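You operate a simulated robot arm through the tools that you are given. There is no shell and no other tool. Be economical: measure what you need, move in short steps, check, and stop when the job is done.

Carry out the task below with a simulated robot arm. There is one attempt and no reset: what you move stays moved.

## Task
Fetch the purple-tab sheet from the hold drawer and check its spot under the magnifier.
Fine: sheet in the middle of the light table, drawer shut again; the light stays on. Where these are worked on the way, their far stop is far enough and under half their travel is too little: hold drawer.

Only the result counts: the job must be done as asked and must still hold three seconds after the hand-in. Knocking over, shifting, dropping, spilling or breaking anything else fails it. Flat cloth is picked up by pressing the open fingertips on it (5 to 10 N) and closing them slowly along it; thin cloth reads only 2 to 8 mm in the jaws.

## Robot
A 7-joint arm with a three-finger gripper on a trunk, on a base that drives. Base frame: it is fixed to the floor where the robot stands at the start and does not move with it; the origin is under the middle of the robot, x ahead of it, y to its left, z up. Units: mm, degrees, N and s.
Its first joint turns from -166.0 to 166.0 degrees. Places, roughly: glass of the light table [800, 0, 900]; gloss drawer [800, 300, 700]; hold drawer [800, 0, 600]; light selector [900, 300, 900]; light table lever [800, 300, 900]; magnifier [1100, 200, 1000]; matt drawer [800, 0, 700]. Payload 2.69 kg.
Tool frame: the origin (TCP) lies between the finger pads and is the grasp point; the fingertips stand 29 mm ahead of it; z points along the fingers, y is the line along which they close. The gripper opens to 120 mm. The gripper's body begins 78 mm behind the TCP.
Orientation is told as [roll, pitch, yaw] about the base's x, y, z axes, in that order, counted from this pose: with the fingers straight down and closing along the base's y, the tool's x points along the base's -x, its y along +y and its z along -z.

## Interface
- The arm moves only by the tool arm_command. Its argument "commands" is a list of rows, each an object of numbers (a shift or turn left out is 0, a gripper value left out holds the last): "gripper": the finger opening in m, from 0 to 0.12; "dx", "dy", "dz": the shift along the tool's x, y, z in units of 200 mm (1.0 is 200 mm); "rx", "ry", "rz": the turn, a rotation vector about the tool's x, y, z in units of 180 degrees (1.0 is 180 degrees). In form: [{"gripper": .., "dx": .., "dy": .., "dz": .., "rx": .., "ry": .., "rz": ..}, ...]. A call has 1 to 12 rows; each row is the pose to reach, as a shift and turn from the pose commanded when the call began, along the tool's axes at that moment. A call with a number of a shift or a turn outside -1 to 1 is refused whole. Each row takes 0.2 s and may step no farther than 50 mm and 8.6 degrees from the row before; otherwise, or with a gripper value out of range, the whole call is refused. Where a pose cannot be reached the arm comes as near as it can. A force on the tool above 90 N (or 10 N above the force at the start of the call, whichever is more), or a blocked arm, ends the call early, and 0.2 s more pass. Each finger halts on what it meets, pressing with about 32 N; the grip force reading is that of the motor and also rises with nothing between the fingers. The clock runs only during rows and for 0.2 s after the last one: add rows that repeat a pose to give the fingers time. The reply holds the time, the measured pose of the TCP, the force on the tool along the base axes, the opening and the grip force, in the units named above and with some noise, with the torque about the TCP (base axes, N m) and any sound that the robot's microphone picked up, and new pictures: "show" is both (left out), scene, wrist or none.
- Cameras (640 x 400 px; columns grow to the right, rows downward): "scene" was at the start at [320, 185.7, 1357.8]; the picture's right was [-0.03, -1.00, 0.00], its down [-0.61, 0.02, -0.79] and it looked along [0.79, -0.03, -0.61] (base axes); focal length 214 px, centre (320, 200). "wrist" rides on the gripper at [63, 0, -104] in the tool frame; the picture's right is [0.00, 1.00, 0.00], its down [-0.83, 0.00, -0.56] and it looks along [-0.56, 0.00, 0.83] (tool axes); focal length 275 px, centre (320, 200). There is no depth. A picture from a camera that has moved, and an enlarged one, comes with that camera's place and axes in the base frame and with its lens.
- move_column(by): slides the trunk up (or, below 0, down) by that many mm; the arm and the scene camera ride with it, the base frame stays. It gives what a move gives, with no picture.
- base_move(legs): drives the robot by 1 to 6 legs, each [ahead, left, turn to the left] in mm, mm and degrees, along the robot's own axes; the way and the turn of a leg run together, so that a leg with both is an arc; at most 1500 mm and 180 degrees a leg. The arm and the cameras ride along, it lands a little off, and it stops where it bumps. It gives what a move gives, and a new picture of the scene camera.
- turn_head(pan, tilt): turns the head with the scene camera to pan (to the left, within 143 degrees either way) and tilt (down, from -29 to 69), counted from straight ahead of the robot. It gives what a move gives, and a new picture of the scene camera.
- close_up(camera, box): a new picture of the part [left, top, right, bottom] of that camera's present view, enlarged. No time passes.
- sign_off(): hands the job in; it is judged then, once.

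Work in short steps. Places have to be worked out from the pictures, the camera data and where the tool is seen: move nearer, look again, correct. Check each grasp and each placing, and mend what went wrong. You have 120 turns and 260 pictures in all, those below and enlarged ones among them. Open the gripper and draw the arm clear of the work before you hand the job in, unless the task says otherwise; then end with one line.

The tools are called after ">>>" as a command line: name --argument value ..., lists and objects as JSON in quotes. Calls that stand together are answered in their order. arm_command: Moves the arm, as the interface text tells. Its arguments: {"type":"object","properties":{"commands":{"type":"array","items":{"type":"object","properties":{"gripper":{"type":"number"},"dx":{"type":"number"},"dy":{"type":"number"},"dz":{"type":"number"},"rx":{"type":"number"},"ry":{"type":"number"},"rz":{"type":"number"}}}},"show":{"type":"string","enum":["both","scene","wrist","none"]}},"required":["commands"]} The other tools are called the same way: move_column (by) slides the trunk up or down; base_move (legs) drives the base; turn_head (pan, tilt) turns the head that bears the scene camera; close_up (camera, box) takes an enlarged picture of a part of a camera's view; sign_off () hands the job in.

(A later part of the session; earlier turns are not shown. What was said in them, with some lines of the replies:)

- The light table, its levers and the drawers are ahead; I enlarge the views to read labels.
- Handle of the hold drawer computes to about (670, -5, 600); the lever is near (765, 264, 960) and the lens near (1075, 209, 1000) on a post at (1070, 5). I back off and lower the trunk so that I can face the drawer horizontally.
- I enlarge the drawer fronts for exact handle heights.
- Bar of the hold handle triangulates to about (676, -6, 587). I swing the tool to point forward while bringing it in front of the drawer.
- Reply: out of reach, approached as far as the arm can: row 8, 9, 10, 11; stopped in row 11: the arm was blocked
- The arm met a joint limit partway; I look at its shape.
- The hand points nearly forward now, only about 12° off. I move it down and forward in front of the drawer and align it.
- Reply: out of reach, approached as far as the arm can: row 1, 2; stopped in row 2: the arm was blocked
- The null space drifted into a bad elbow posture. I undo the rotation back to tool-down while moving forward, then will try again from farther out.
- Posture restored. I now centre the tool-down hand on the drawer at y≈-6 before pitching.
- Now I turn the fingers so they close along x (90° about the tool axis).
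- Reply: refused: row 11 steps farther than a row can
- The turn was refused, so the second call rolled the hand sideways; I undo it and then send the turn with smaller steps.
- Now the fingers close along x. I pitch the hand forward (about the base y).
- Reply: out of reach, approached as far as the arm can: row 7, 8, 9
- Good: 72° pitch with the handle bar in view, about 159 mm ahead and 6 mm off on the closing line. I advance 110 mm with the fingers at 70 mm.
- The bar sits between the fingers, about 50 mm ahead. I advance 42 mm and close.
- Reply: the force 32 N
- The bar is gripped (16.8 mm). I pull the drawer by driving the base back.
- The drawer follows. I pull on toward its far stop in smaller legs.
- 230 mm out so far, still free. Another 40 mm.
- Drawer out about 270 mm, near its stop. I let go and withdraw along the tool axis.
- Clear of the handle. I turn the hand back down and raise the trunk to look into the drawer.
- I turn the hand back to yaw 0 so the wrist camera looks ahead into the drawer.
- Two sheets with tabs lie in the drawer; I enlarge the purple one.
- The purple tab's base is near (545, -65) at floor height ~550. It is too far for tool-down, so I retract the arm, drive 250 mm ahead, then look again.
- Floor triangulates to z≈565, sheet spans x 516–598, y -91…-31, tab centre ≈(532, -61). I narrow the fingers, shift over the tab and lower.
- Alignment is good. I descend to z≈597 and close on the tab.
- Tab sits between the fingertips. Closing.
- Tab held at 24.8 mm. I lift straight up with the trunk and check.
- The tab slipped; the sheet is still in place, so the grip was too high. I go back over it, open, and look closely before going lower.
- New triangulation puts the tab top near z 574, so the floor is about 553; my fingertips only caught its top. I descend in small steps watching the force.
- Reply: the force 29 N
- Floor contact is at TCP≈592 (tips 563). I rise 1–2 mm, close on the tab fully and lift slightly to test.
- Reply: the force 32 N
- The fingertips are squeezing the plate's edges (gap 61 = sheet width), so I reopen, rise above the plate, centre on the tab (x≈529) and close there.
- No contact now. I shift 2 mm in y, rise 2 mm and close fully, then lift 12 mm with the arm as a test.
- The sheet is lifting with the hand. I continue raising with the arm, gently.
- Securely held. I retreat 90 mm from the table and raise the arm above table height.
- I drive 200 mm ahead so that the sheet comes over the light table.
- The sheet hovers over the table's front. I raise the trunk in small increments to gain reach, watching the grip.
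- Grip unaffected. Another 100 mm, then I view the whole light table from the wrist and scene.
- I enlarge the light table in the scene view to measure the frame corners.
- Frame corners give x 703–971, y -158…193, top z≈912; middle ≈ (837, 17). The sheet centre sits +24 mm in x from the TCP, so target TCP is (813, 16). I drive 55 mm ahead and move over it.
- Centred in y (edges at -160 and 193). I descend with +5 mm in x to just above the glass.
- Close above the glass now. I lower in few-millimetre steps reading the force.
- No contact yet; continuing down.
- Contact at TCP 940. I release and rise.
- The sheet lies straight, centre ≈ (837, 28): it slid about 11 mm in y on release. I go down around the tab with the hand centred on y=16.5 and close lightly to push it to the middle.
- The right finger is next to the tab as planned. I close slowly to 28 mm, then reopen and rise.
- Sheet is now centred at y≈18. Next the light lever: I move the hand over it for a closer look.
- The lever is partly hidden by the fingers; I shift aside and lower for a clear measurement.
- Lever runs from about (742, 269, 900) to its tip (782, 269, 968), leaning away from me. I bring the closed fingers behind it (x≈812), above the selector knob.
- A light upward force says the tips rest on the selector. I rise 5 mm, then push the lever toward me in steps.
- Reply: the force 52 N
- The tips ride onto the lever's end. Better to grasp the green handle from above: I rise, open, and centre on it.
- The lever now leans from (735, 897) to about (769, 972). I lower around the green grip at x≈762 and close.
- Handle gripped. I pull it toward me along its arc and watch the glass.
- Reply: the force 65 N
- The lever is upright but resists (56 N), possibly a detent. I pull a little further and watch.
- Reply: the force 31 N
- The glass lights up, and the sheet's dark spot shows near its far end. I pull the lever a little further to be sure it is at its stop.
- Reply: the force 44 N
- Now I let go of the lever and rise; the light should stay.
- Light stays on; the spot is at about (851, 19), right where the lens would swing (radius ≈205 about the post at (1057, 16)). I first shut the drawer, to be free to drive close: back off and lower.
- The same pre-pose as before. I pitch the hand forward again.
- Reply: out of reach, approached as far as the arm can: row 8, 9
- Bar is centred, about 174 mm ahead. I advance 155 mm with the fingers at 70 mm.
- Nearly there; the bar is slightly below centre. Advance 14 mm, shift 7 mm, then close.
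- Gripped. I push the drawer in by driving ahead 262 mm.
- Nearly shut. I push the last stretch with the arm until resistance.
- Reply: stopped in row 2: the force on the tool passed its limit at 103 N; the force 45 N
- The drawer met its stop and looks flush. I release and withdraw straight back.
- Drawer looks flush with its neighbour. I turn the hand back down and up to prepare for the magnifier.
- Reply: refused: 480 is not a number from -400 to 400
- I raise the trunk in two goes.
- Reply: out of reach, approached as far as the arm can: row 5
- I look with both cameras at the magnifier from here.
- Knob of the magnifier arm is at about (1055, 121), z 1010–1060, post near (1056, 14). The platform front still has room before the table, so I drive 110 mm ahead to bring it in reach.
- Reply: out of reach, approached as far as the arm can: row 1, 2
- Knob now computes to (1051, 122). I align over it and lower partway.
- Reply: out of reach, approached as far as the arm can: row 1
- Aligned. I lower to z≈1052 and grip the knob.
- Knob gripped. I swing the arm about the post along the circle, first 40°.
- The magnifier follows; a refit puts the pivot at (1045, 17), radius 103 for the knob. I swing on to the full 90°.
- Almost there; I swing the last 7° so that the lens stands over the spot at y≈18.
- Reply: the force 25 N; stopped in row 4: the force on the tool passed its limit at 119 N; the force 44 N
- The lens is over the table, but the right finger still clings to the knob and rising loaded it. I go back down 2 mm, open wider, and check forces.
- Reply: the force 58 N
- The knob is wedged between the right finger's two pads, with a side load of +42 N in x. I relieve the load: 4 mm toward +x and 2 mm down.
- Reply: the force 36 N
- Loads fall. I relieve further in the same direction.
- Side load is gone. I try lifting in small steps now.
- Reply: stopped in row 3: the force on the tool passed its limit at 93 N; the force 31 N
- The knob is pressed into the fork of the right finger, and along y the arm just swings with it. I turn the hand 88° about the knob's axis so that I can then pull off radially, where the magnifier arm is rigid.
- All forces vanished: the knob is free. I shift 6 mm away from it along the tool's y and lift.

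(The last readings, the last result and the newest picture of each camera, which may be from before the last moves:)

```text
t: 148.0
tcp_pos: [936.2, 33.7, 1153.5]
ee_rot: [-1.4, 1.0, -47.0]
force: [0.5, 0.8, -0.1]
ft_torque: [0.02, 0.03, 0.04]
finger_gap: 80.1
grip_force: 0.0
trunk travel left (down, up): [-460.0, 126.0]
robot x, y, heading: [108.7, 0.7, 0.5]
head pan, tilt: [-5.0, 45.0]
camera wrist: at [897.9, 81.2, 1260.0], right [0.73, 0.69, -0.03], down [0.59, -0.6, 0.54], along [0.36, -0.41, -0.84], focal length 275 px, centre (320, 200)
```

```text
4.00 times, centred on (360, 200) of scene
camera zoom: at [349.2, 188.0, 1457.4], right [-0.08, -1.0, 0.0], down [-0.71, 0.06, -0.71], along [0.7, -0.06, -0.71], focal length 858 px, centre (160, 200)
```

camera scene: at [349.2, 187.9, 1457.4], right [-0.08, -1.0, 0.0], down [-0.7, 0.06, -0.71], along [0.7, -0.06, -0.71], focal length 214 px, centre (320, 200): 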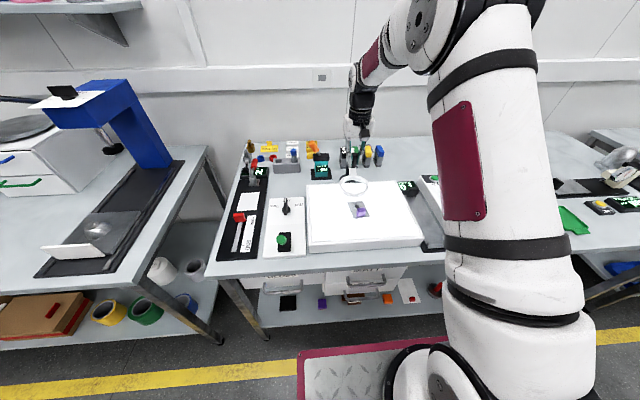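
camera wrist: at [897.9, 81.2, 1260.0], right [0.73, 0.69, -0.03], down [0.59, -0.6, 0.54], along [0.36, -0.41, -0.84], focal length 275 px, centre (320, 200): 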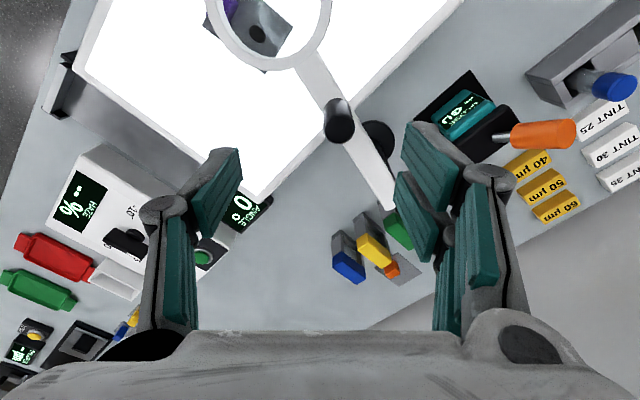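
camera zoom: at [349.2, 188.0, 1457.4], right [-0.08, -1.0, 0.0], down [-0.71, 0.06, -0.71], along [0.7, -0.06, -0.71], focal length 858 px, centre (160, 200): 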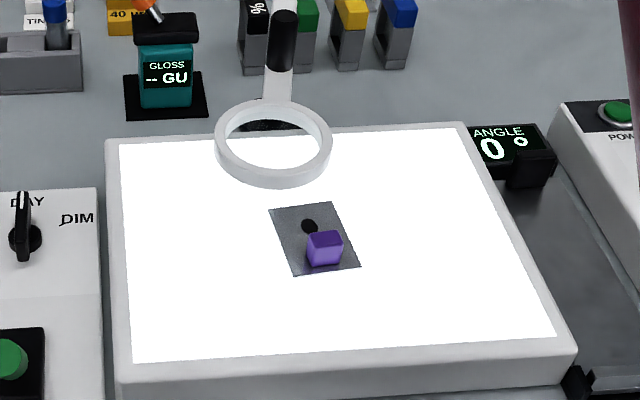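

The hand is free. The lens now stands at y≈54 while the spot is at about (848, 17), so I must nudge the knob ~19 mm toward -y with closed fingers. First turn the hand straight and close it.

>>> arm_command --commands '[{"gripper": 0.05, "rz": -0.0444}, {"gripper": 0.02, "rz": -0.0889}, {"gripper": 0.0, "rz": -0.1333}, {"gripper": 0.0, "rz": -0.1778}, {"gripper": 0.0, "rz": -0.2222}, {"gripper": 0.0, "rz": -0.2639}]' --show "none"

>>> arm_command --commands '[{"gripper": 0.0, "dx": -0.03, "dy": 0.12}, {"gripper": 0.0, "dx": -0.04, "dy": 0.24}]' --show "wrist"

```text
t: 149.4
tcp_pos: [936.7, 32.2, 1152.3]
ee_rot: [-0.2, 1.7, 0.7]
force: [1.1, -0.2, 0.4]
ft_torque: [-0.03, -0.01, 0.01]
finger_gap: 0.1
grip_force: 28.6
trunk travel left (down, up): [-460.0, 126.0]
robot x, y, heading: [108.5, 6.6, 0.7]
head pan, tilt: [-5.0, 45.0]
```

```text
t: 150.0
tcp_pos: [943.3, 82.3, 1151.6]
ee_rot: [-0.2, 1.8, 0.5]
force: [0.0, 0.1, 0.2]
ft_torque: [0.03, 0.02, 0.01]
finger_gap: 0.1
grip_force: 27.9
trunk travel left (down, up): [-460.0, 126.0]
robot x, y, heading: [107.2, 1.3, 0.4]
head pan, tilt: [-5.0, 45.0]
camera wrist: at [885.1, 81.2, 1258.5], right [-0.01, 1.0, 0.0], down [0.85, 0.01, 0.53], along [0.53, 0.0, -0.85], focal length 275 px, centre (320, 200)
```

wrist: 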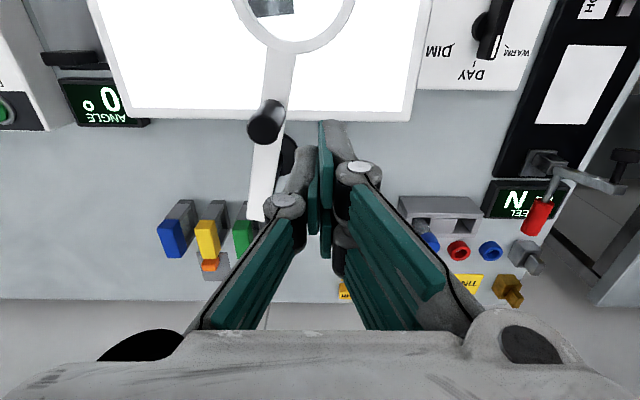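

Knob axis at about (947, 38). I descend beside it and push toward -y to y≈42, then check.

>>> arm_command --commands '[{"gripper": 0.0, "dx": -0.01, "dz": 0.15}, {"gripper": 0.0, "dx": -0.01, "dz": 0.3}, {"gripper": 0.0, "dx": -0.01, "dz": 0.45}, {"gripper": 0.0, "dx": -0.01, "dz": 0.48}, {"gripper": 0.0, "dx": -0.01, "dz": 0.48, "dy": -0.05}, {"gripper": 0.0, "dx": -0.01, "dz": 0.48, "dy": -0.1}, {"gripper": 0.0, "dx": -0.01, "dz": 0.48, "dy": -0.15}, {"gripper": 0.0, "dx": -0.005, "dz": 0.48, "dy": -0.2}]' --show "wrist"

>>> close_up --camera "scene" --box '[280, 150, 440, 250]'

```text
t: 151.8
tcp_pos: [939.5, 42.0, 1055.9]
ee_rot: [-0.3, 1.7, 0.6]
force: [-0.2, 0.1, 0.2]
ft_torque: [0.04, -0.04, 0.0]
finger_gap: 0.0
grip_force: 28.9
trunk travel left (down, up): [-460.0, 126.0]
robot x, y, heading: [107.6, 0.2, 0.6]
head pan, tilt: [-5.0, 45.0]
camera wrist: at [882.5, 41.6, 1163.7], right [-0.01, 1.0, 0.0], down [0.85, 0.01, 0.53], along [0.53, 0.0, -0.85], focal length 275 px, centre (320, 200)
```

wrist: 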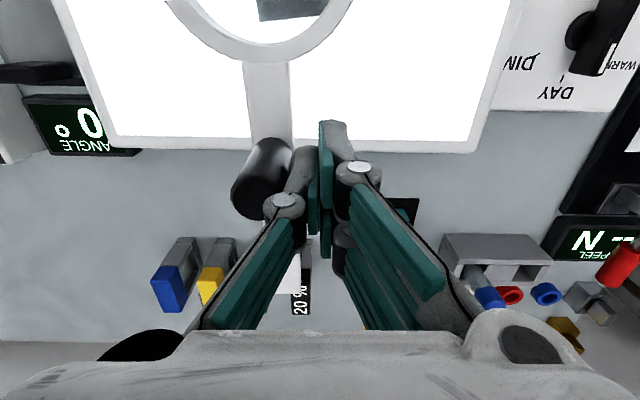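

```text
4.00 times, centred on (360, 200) of scene
camera zoom: at [349.0, 188.2, 1457.4], right [-0.08, -1.0, 0.0], down [-0.7, 0.05, -0.71], along [0.7, -0.06, -0.71], focal length 858 px, centre (160, 200)
```

zoom: 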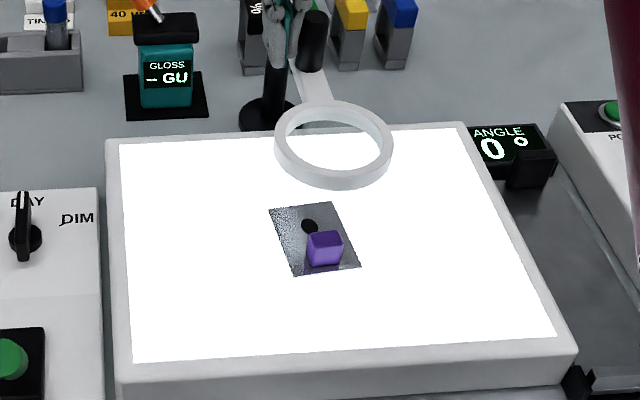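

The lens moved to about (847, 6); the spot is at y≈15–19. I lift and check with the wrist camera.

>>> arm_command --commands '[{"gripper": 0.0, "dy": 0.03, "dz": -0.1}, {"gripper": 0.0, "dy": 0.03, "dz": -0.25}, {"gripper": 0.0, "dy": 0.03, "dz": -0.4}, {"gripper": 0.0, "dy": 0.03, "dx": 0.15, "dz": -0.5}, {"gripper": 0.0, "dx": 0.35, "dy": 0.0, "dz": -0.5}, {"gripper": 0.0, "dx": 0.55, "dy": 0.0, "dz": -0.5}, {"gripper": 0.0, "dx": 0.75, "dy": 0.0, "dz": -0.5}]' --show "wrist"

>>> close_up --camera "scene" --box '[280, 150, 440, 250]'

```text
t: 153.4
tcp_pos: [794.9, 42.1, 1158.7]
ee_rot: [-0.2, 1.7, 0.5]
force: [0.3, -0.4, -0.3]
ft_torque: [-0.01, 0.05, 0.0]
finger_gap: 0.0
grip_force: 29.0
trunk travel left (down, up): [-460.0, 126.0]
robot x, y, heading: [103.9, 6.1, 0.3]
head pan, tilt: [-5.0, 45.0]
camera wrist: at [736.5, 41.4, 1266.9], right [-0.01, 1.0, 0.0], down [0.85, 0.01, 0.53], along [0.53, 0.0, -0.85], focal length 275 px, centre (320, 200)
```

wrist: 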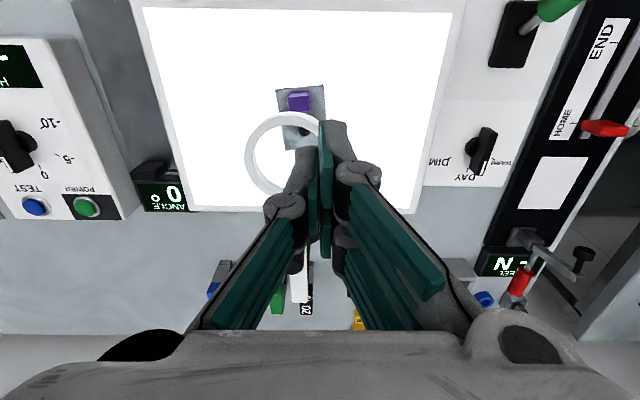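

```text
4.00 times, centred on (360, 200) of scene
camera zoom: at [349.4, 188.0, 1457.4], right [-0.08, -1.0, 0.0], down [-0.71, 0.06, -0.71], along [0.7, -0.06, -0.71], focal length 858 px, centre (160, 200)
```

zoom: 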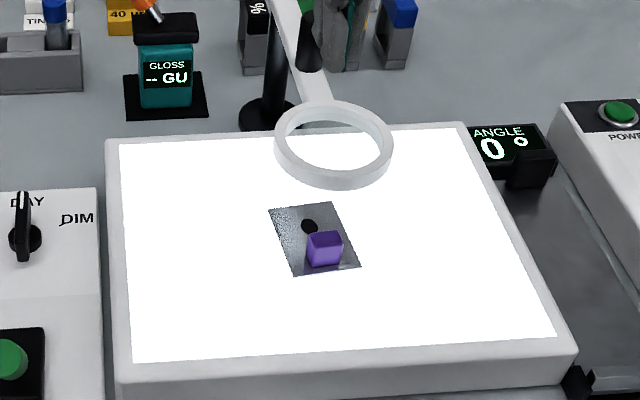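

The lens is ~13 mm short of the spot in y. I will straddle the knob and close to 27 mm without squeezing, centred on y=17, to set it.

>>> arm_command --commands '[{"gripper": 0.02, "dx": -0.2, "dy": -0.03}, {"gripper": 0.05, "dx": -0.4, "dy": -0.07}, {"gripper": 0.07, "dx": -0.6, "dy": -0.11}, {"gripper": 0.07, "dx": -0.735, "dy": -0.125}, {"gripper": 0.07, "dx": -0.735, "dy": -0.125, "dz": 0.1}]' --show "wrist"

```text
t: 154.6
tcp_pos: [943.0, 16.2, 1135.5]
ee_rot: [-0.2, 1.7, 0.5]
force: [0.0, 0.3, 0.4]
ft_torque: [0.01, 0.01, 0.03]
finger_gap: 70.1
grip_force: 0.2
trunk travel left (down, up): [-460.0, 126.0]
robot x, y, heading: [106.5, 3.5, 0.3]
head pan, tilt: [-5.0, 45.0]
camera wrist: at [884.1, 16.3, 1242.7], right [-0.01, 1.0, 0.0], down [0.85, 0.01, 0.53], along [0.53, 0.0, -0.85], focal length 275 px, centre (320, 200)
```

wrist: 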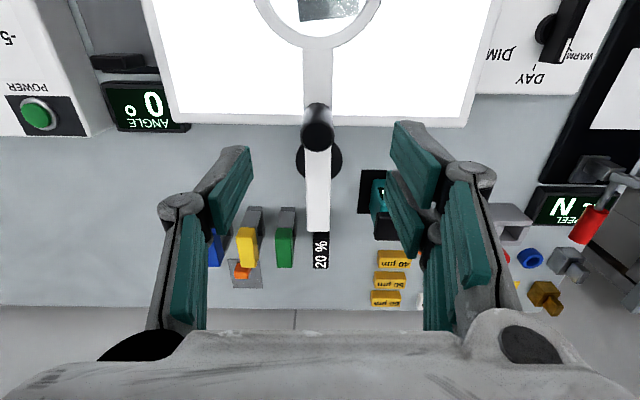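

From this centred view the lens sits near y≈14, closer than I thought. I step back with open fingers to see lens and spot together.

>>> arm_command --commands '[{"gripper": 0.09, "dz": -0.1}, {"gripper": 0.12, "dx": 0.2, "dz": -0.1}, {"gripper": 0.12, "dx": 0.4, "dz": -0.1}, {"gripper": 0.12, "dx": 0.6, "dz": -0.1}, {"gripper": 0.12, "dx": 0.75, "dz": -0.1}]' --show "none"

>>> close_up --camera "wrist" --box '[200, 50, 440, 250]'

```text
t: 155.8
tcp_pos: [792.3, 11.8, 1161.4]
ee_rot: [-0.3, 1.7, 0.6]
force: [-0.2, -1.3, 0.2]
ft_torque: [0.01, 0.06, -0.03]
finger_gap: 120.0
grip_force: 0.1
trunk travel left (down, up): [-460.0, 126.0]
robot x, y, heading: [102.5, 4.3, 0.5]
head pan, tilt: [-5.0, 45.0]
```

```text
2.00 times, centred on (320, 150) of wrist
camera zoom: at [734.0, 13.0, 1268.9], right [-0.01, 1.0, 0.0], down [0.85, 0.01, 0.53], along [0.53, 0.0, -0.85], focal length 551 px, centre (320, 300)
```

zoom: 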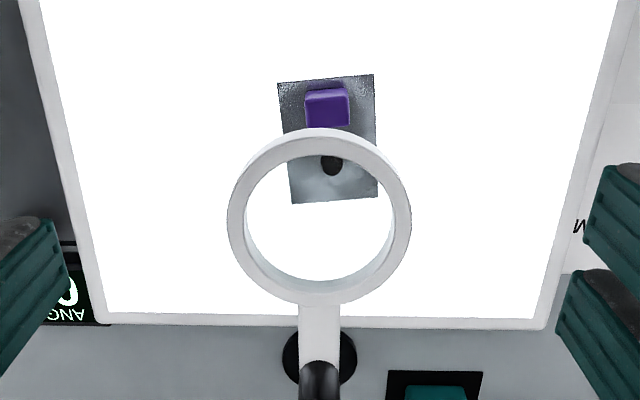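

Lens centre ≈(849, 12), spot ≈(852, 20): the spot is inside the lens, 8 mm off. I fine-set it by straddling the knob loosely around y=18.

>>> arm_command --commands '[{"gripper": 0.09, "dx": -0.2, "dy": 0.02}, {"gripper": 0.07, "dx": -0.4, "dy": 0.03}, {"gripper": 0.07, "dx": -0.6, "dy": 0.031}, {"gripper": 0.07, "dx": -0.75, "dy": 0.031}, {"gripper": 0.07, "dx": -0.75, "dy": 0.031, "dz": 0.2}, {"gripper": 0.07, "dx": -0.75, "dy": 0.031, "dz": 0.4}, {"gripper": 0.07, "dx": -0.75, "dy": 0.031, "dz": 0.5}]' --show "wrist"

```text
t: 157.4
tcp_pos: [940.4, 19.3, 1055.7]
ee_rot: [-0.2, 1.7, 0.6]
force: [-0.6, 0.5, 1.5]
ft_torque: [-0.02, -0.02, 0.02]
finger_gap: 70.0
grip_force: 0.2
trunk travel left (down, up): [-460.0, 126.0]
robot x, y, heading: [108.7, 2.2, 0.4]
head pan, tilt: [-5.0, 45.0]
camera wrist: at [881.4, 20.4, 1163.2], right [-0.01, 1.0, 0.0], down [0.85, 0.01, 0.53], along [0.53, 0.0, -0.85], focal length 275 px, centre (320, 200)
```

wrist: 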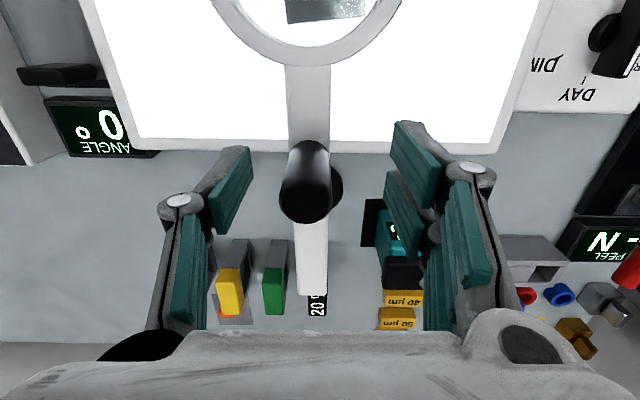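

Knob is ~5 mm left of the hand's centre, as expected. I close slowly to 27 mm, then reopen and lift.

>>> arm_command --commands '[{"gripper": 0.055}, {"gripper": 0.045}, {"gripper": 0.038}, {"gripper": 0.034}, {"gripper": 0.031}, {"gripper": 0.029}, {"gripper": 0.027}, {"gripper": 0.027}, {"gripper": 0.027}]' --show "none"

>>> arm_command --commands '[{"gripper": 0.03}, {"gripper": 0.035}, {"gripper": 0.045}, {"gripper": 0.06}, {"gripper": 0.07}, {"gripper": 0.07, "dz": -0.05}, {"gripper": 0.07, "dz": -0.2}, {"gripper": 0.07, "dz": -0.4}, {"gripper": 0.09, "dz": -0.55}]' --show "none"

>>> arm_command --commands '[{"gripper": 0.12, "dx": 0.2}, {"gripper": 0.12, "dx": 0.4}, {"gripper": 0.12, "dx": 0.6}, {"gripper": 0.12, "dx": 0.75}]' --show "none"

>>> close_up --camera "wrist" --box '[200, 50, 440, 250]'

```text
t: 159.4
tcp_pos: [940.9, 21.3, 1056.4]
ee_rot: [-0.2, 1.7, 0.6]
force: [-0.6, -0.7, -0.5]
ft_torque: [0.01, 0.02, -0.02]
finger_gap: 27.5
grip_force: 0.1
trunk travel left (down, up): [-460.0, 126.0]
robot x, y, heading: [109.5, 3.9, 0.5]
head pan, tilt: [-5.0, 45.0]
```

```text
t: 161.4
tcp_pos: [941.8, 24.4, 1166.1]
ee_rot: [-0.2, 1.7, 0.5]
force: [1.1, -0.1, -0.3]
ft_torque: [-0.04, 0.02, 0.0]
finger_gap: 90.0
grip_force: 0.1
trunk travel left (down, up): [-460.0, 126.0]
robot x, y, heading: [106.1, 6.4, 0.3]
head pan, tilt: [-5.0, 45.0]
```

```text
t: 162.4
tcp_pos: [791.3, 21.6, 1170.6]
ee_rot: [-0.2, 1.9, 0.6]
force: [-0.1, -0.7, 0.0]
ft_torque: [0.01, 0.03, 0.01]
finger_gap: 119.7
grip_force: 0.1
trunk travel left (down, up): [-460.0, 126.0]
robot x, y, heading: [105.7, 0.8, 0.5]
head pan, tilt: [-5.0, 45.0]
```

```text
2.00 times, centred on (320, 150) of wrist
camera zoom: at [732.8, 23.1, 1278.0], right [-0.01, 1.0, 0.0], down [0.85, 0.01, 0.53], along [0.53, 0.0, -0.85], focal length 551 px, centre (320, 300)
```

zoom: 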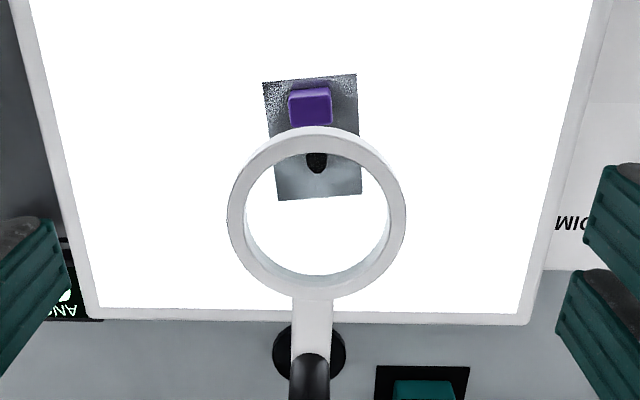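

Lens and spot now coincide (both ≈(851, 21)). I draw back clear and take a final look at drawer, light and table.

>>> base_move --legs '[[-450, 0, 0]]'

>>> close_up --camera "scene" --box '[220, 90, 440, 230]'

```text
t: 165.2
tcp_pos: [331.9, 19.0, 1171.0]
ee_rot: [-0.1, 1.7, 0.9]
force: [-0.1, -0.5, 0.0]
ft_torque: [-0.01, 0.0, 0.03]
finger_gap: 120.1
grip_force: 0.1
trunk travel left (down, up): [-460.0, 126.0]
robot x, y, heading: [-356.4, 0.2, 0.7]
head pan, tilt: [-5.0, 45.0]
camera scene: at [-112.2, 183.8, 1457.4], right [-0.07, -1.0, 0.0], down [-0.71, 0.05, -0.71], along [0.71, -0.05, -0.71], focal length 214 px, centre (320, 200)
```

scene: 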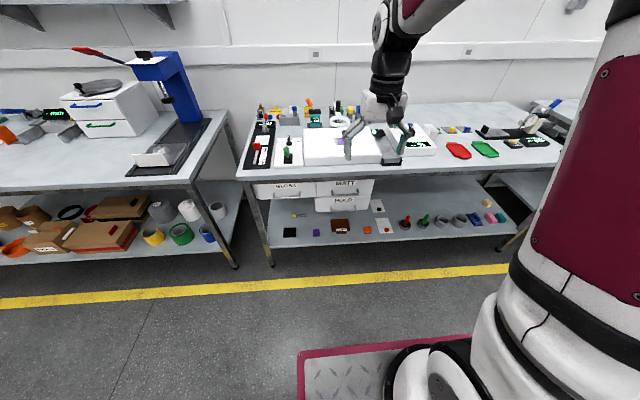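

```text
2.86 times, centred on (330, 160) of scene
camera zoom: at [-112.2, 183.8, 1457.4], right [-0.07, -1.0, 0.0], down [-0.71, 0.05, -0.71], along [0.71, -0.05, -0.71], focal length 613 px, centre (291, 314)
```

zoom: 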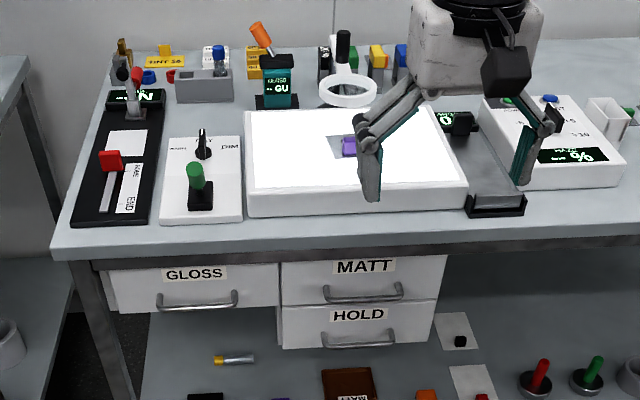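

The light is on, the sheet lies in the middle with its spot under the lens, and the drawer is flush with its neighbours. The arm is clear and the gripper open, so I hand in.

>>> sign_off

```text
The job is handed in.
```

The job is handed in: the purple-tab sheet lies in the middle of the lit light table with its dark spot directly under the magnifier lens, and the hold drawer is shut.
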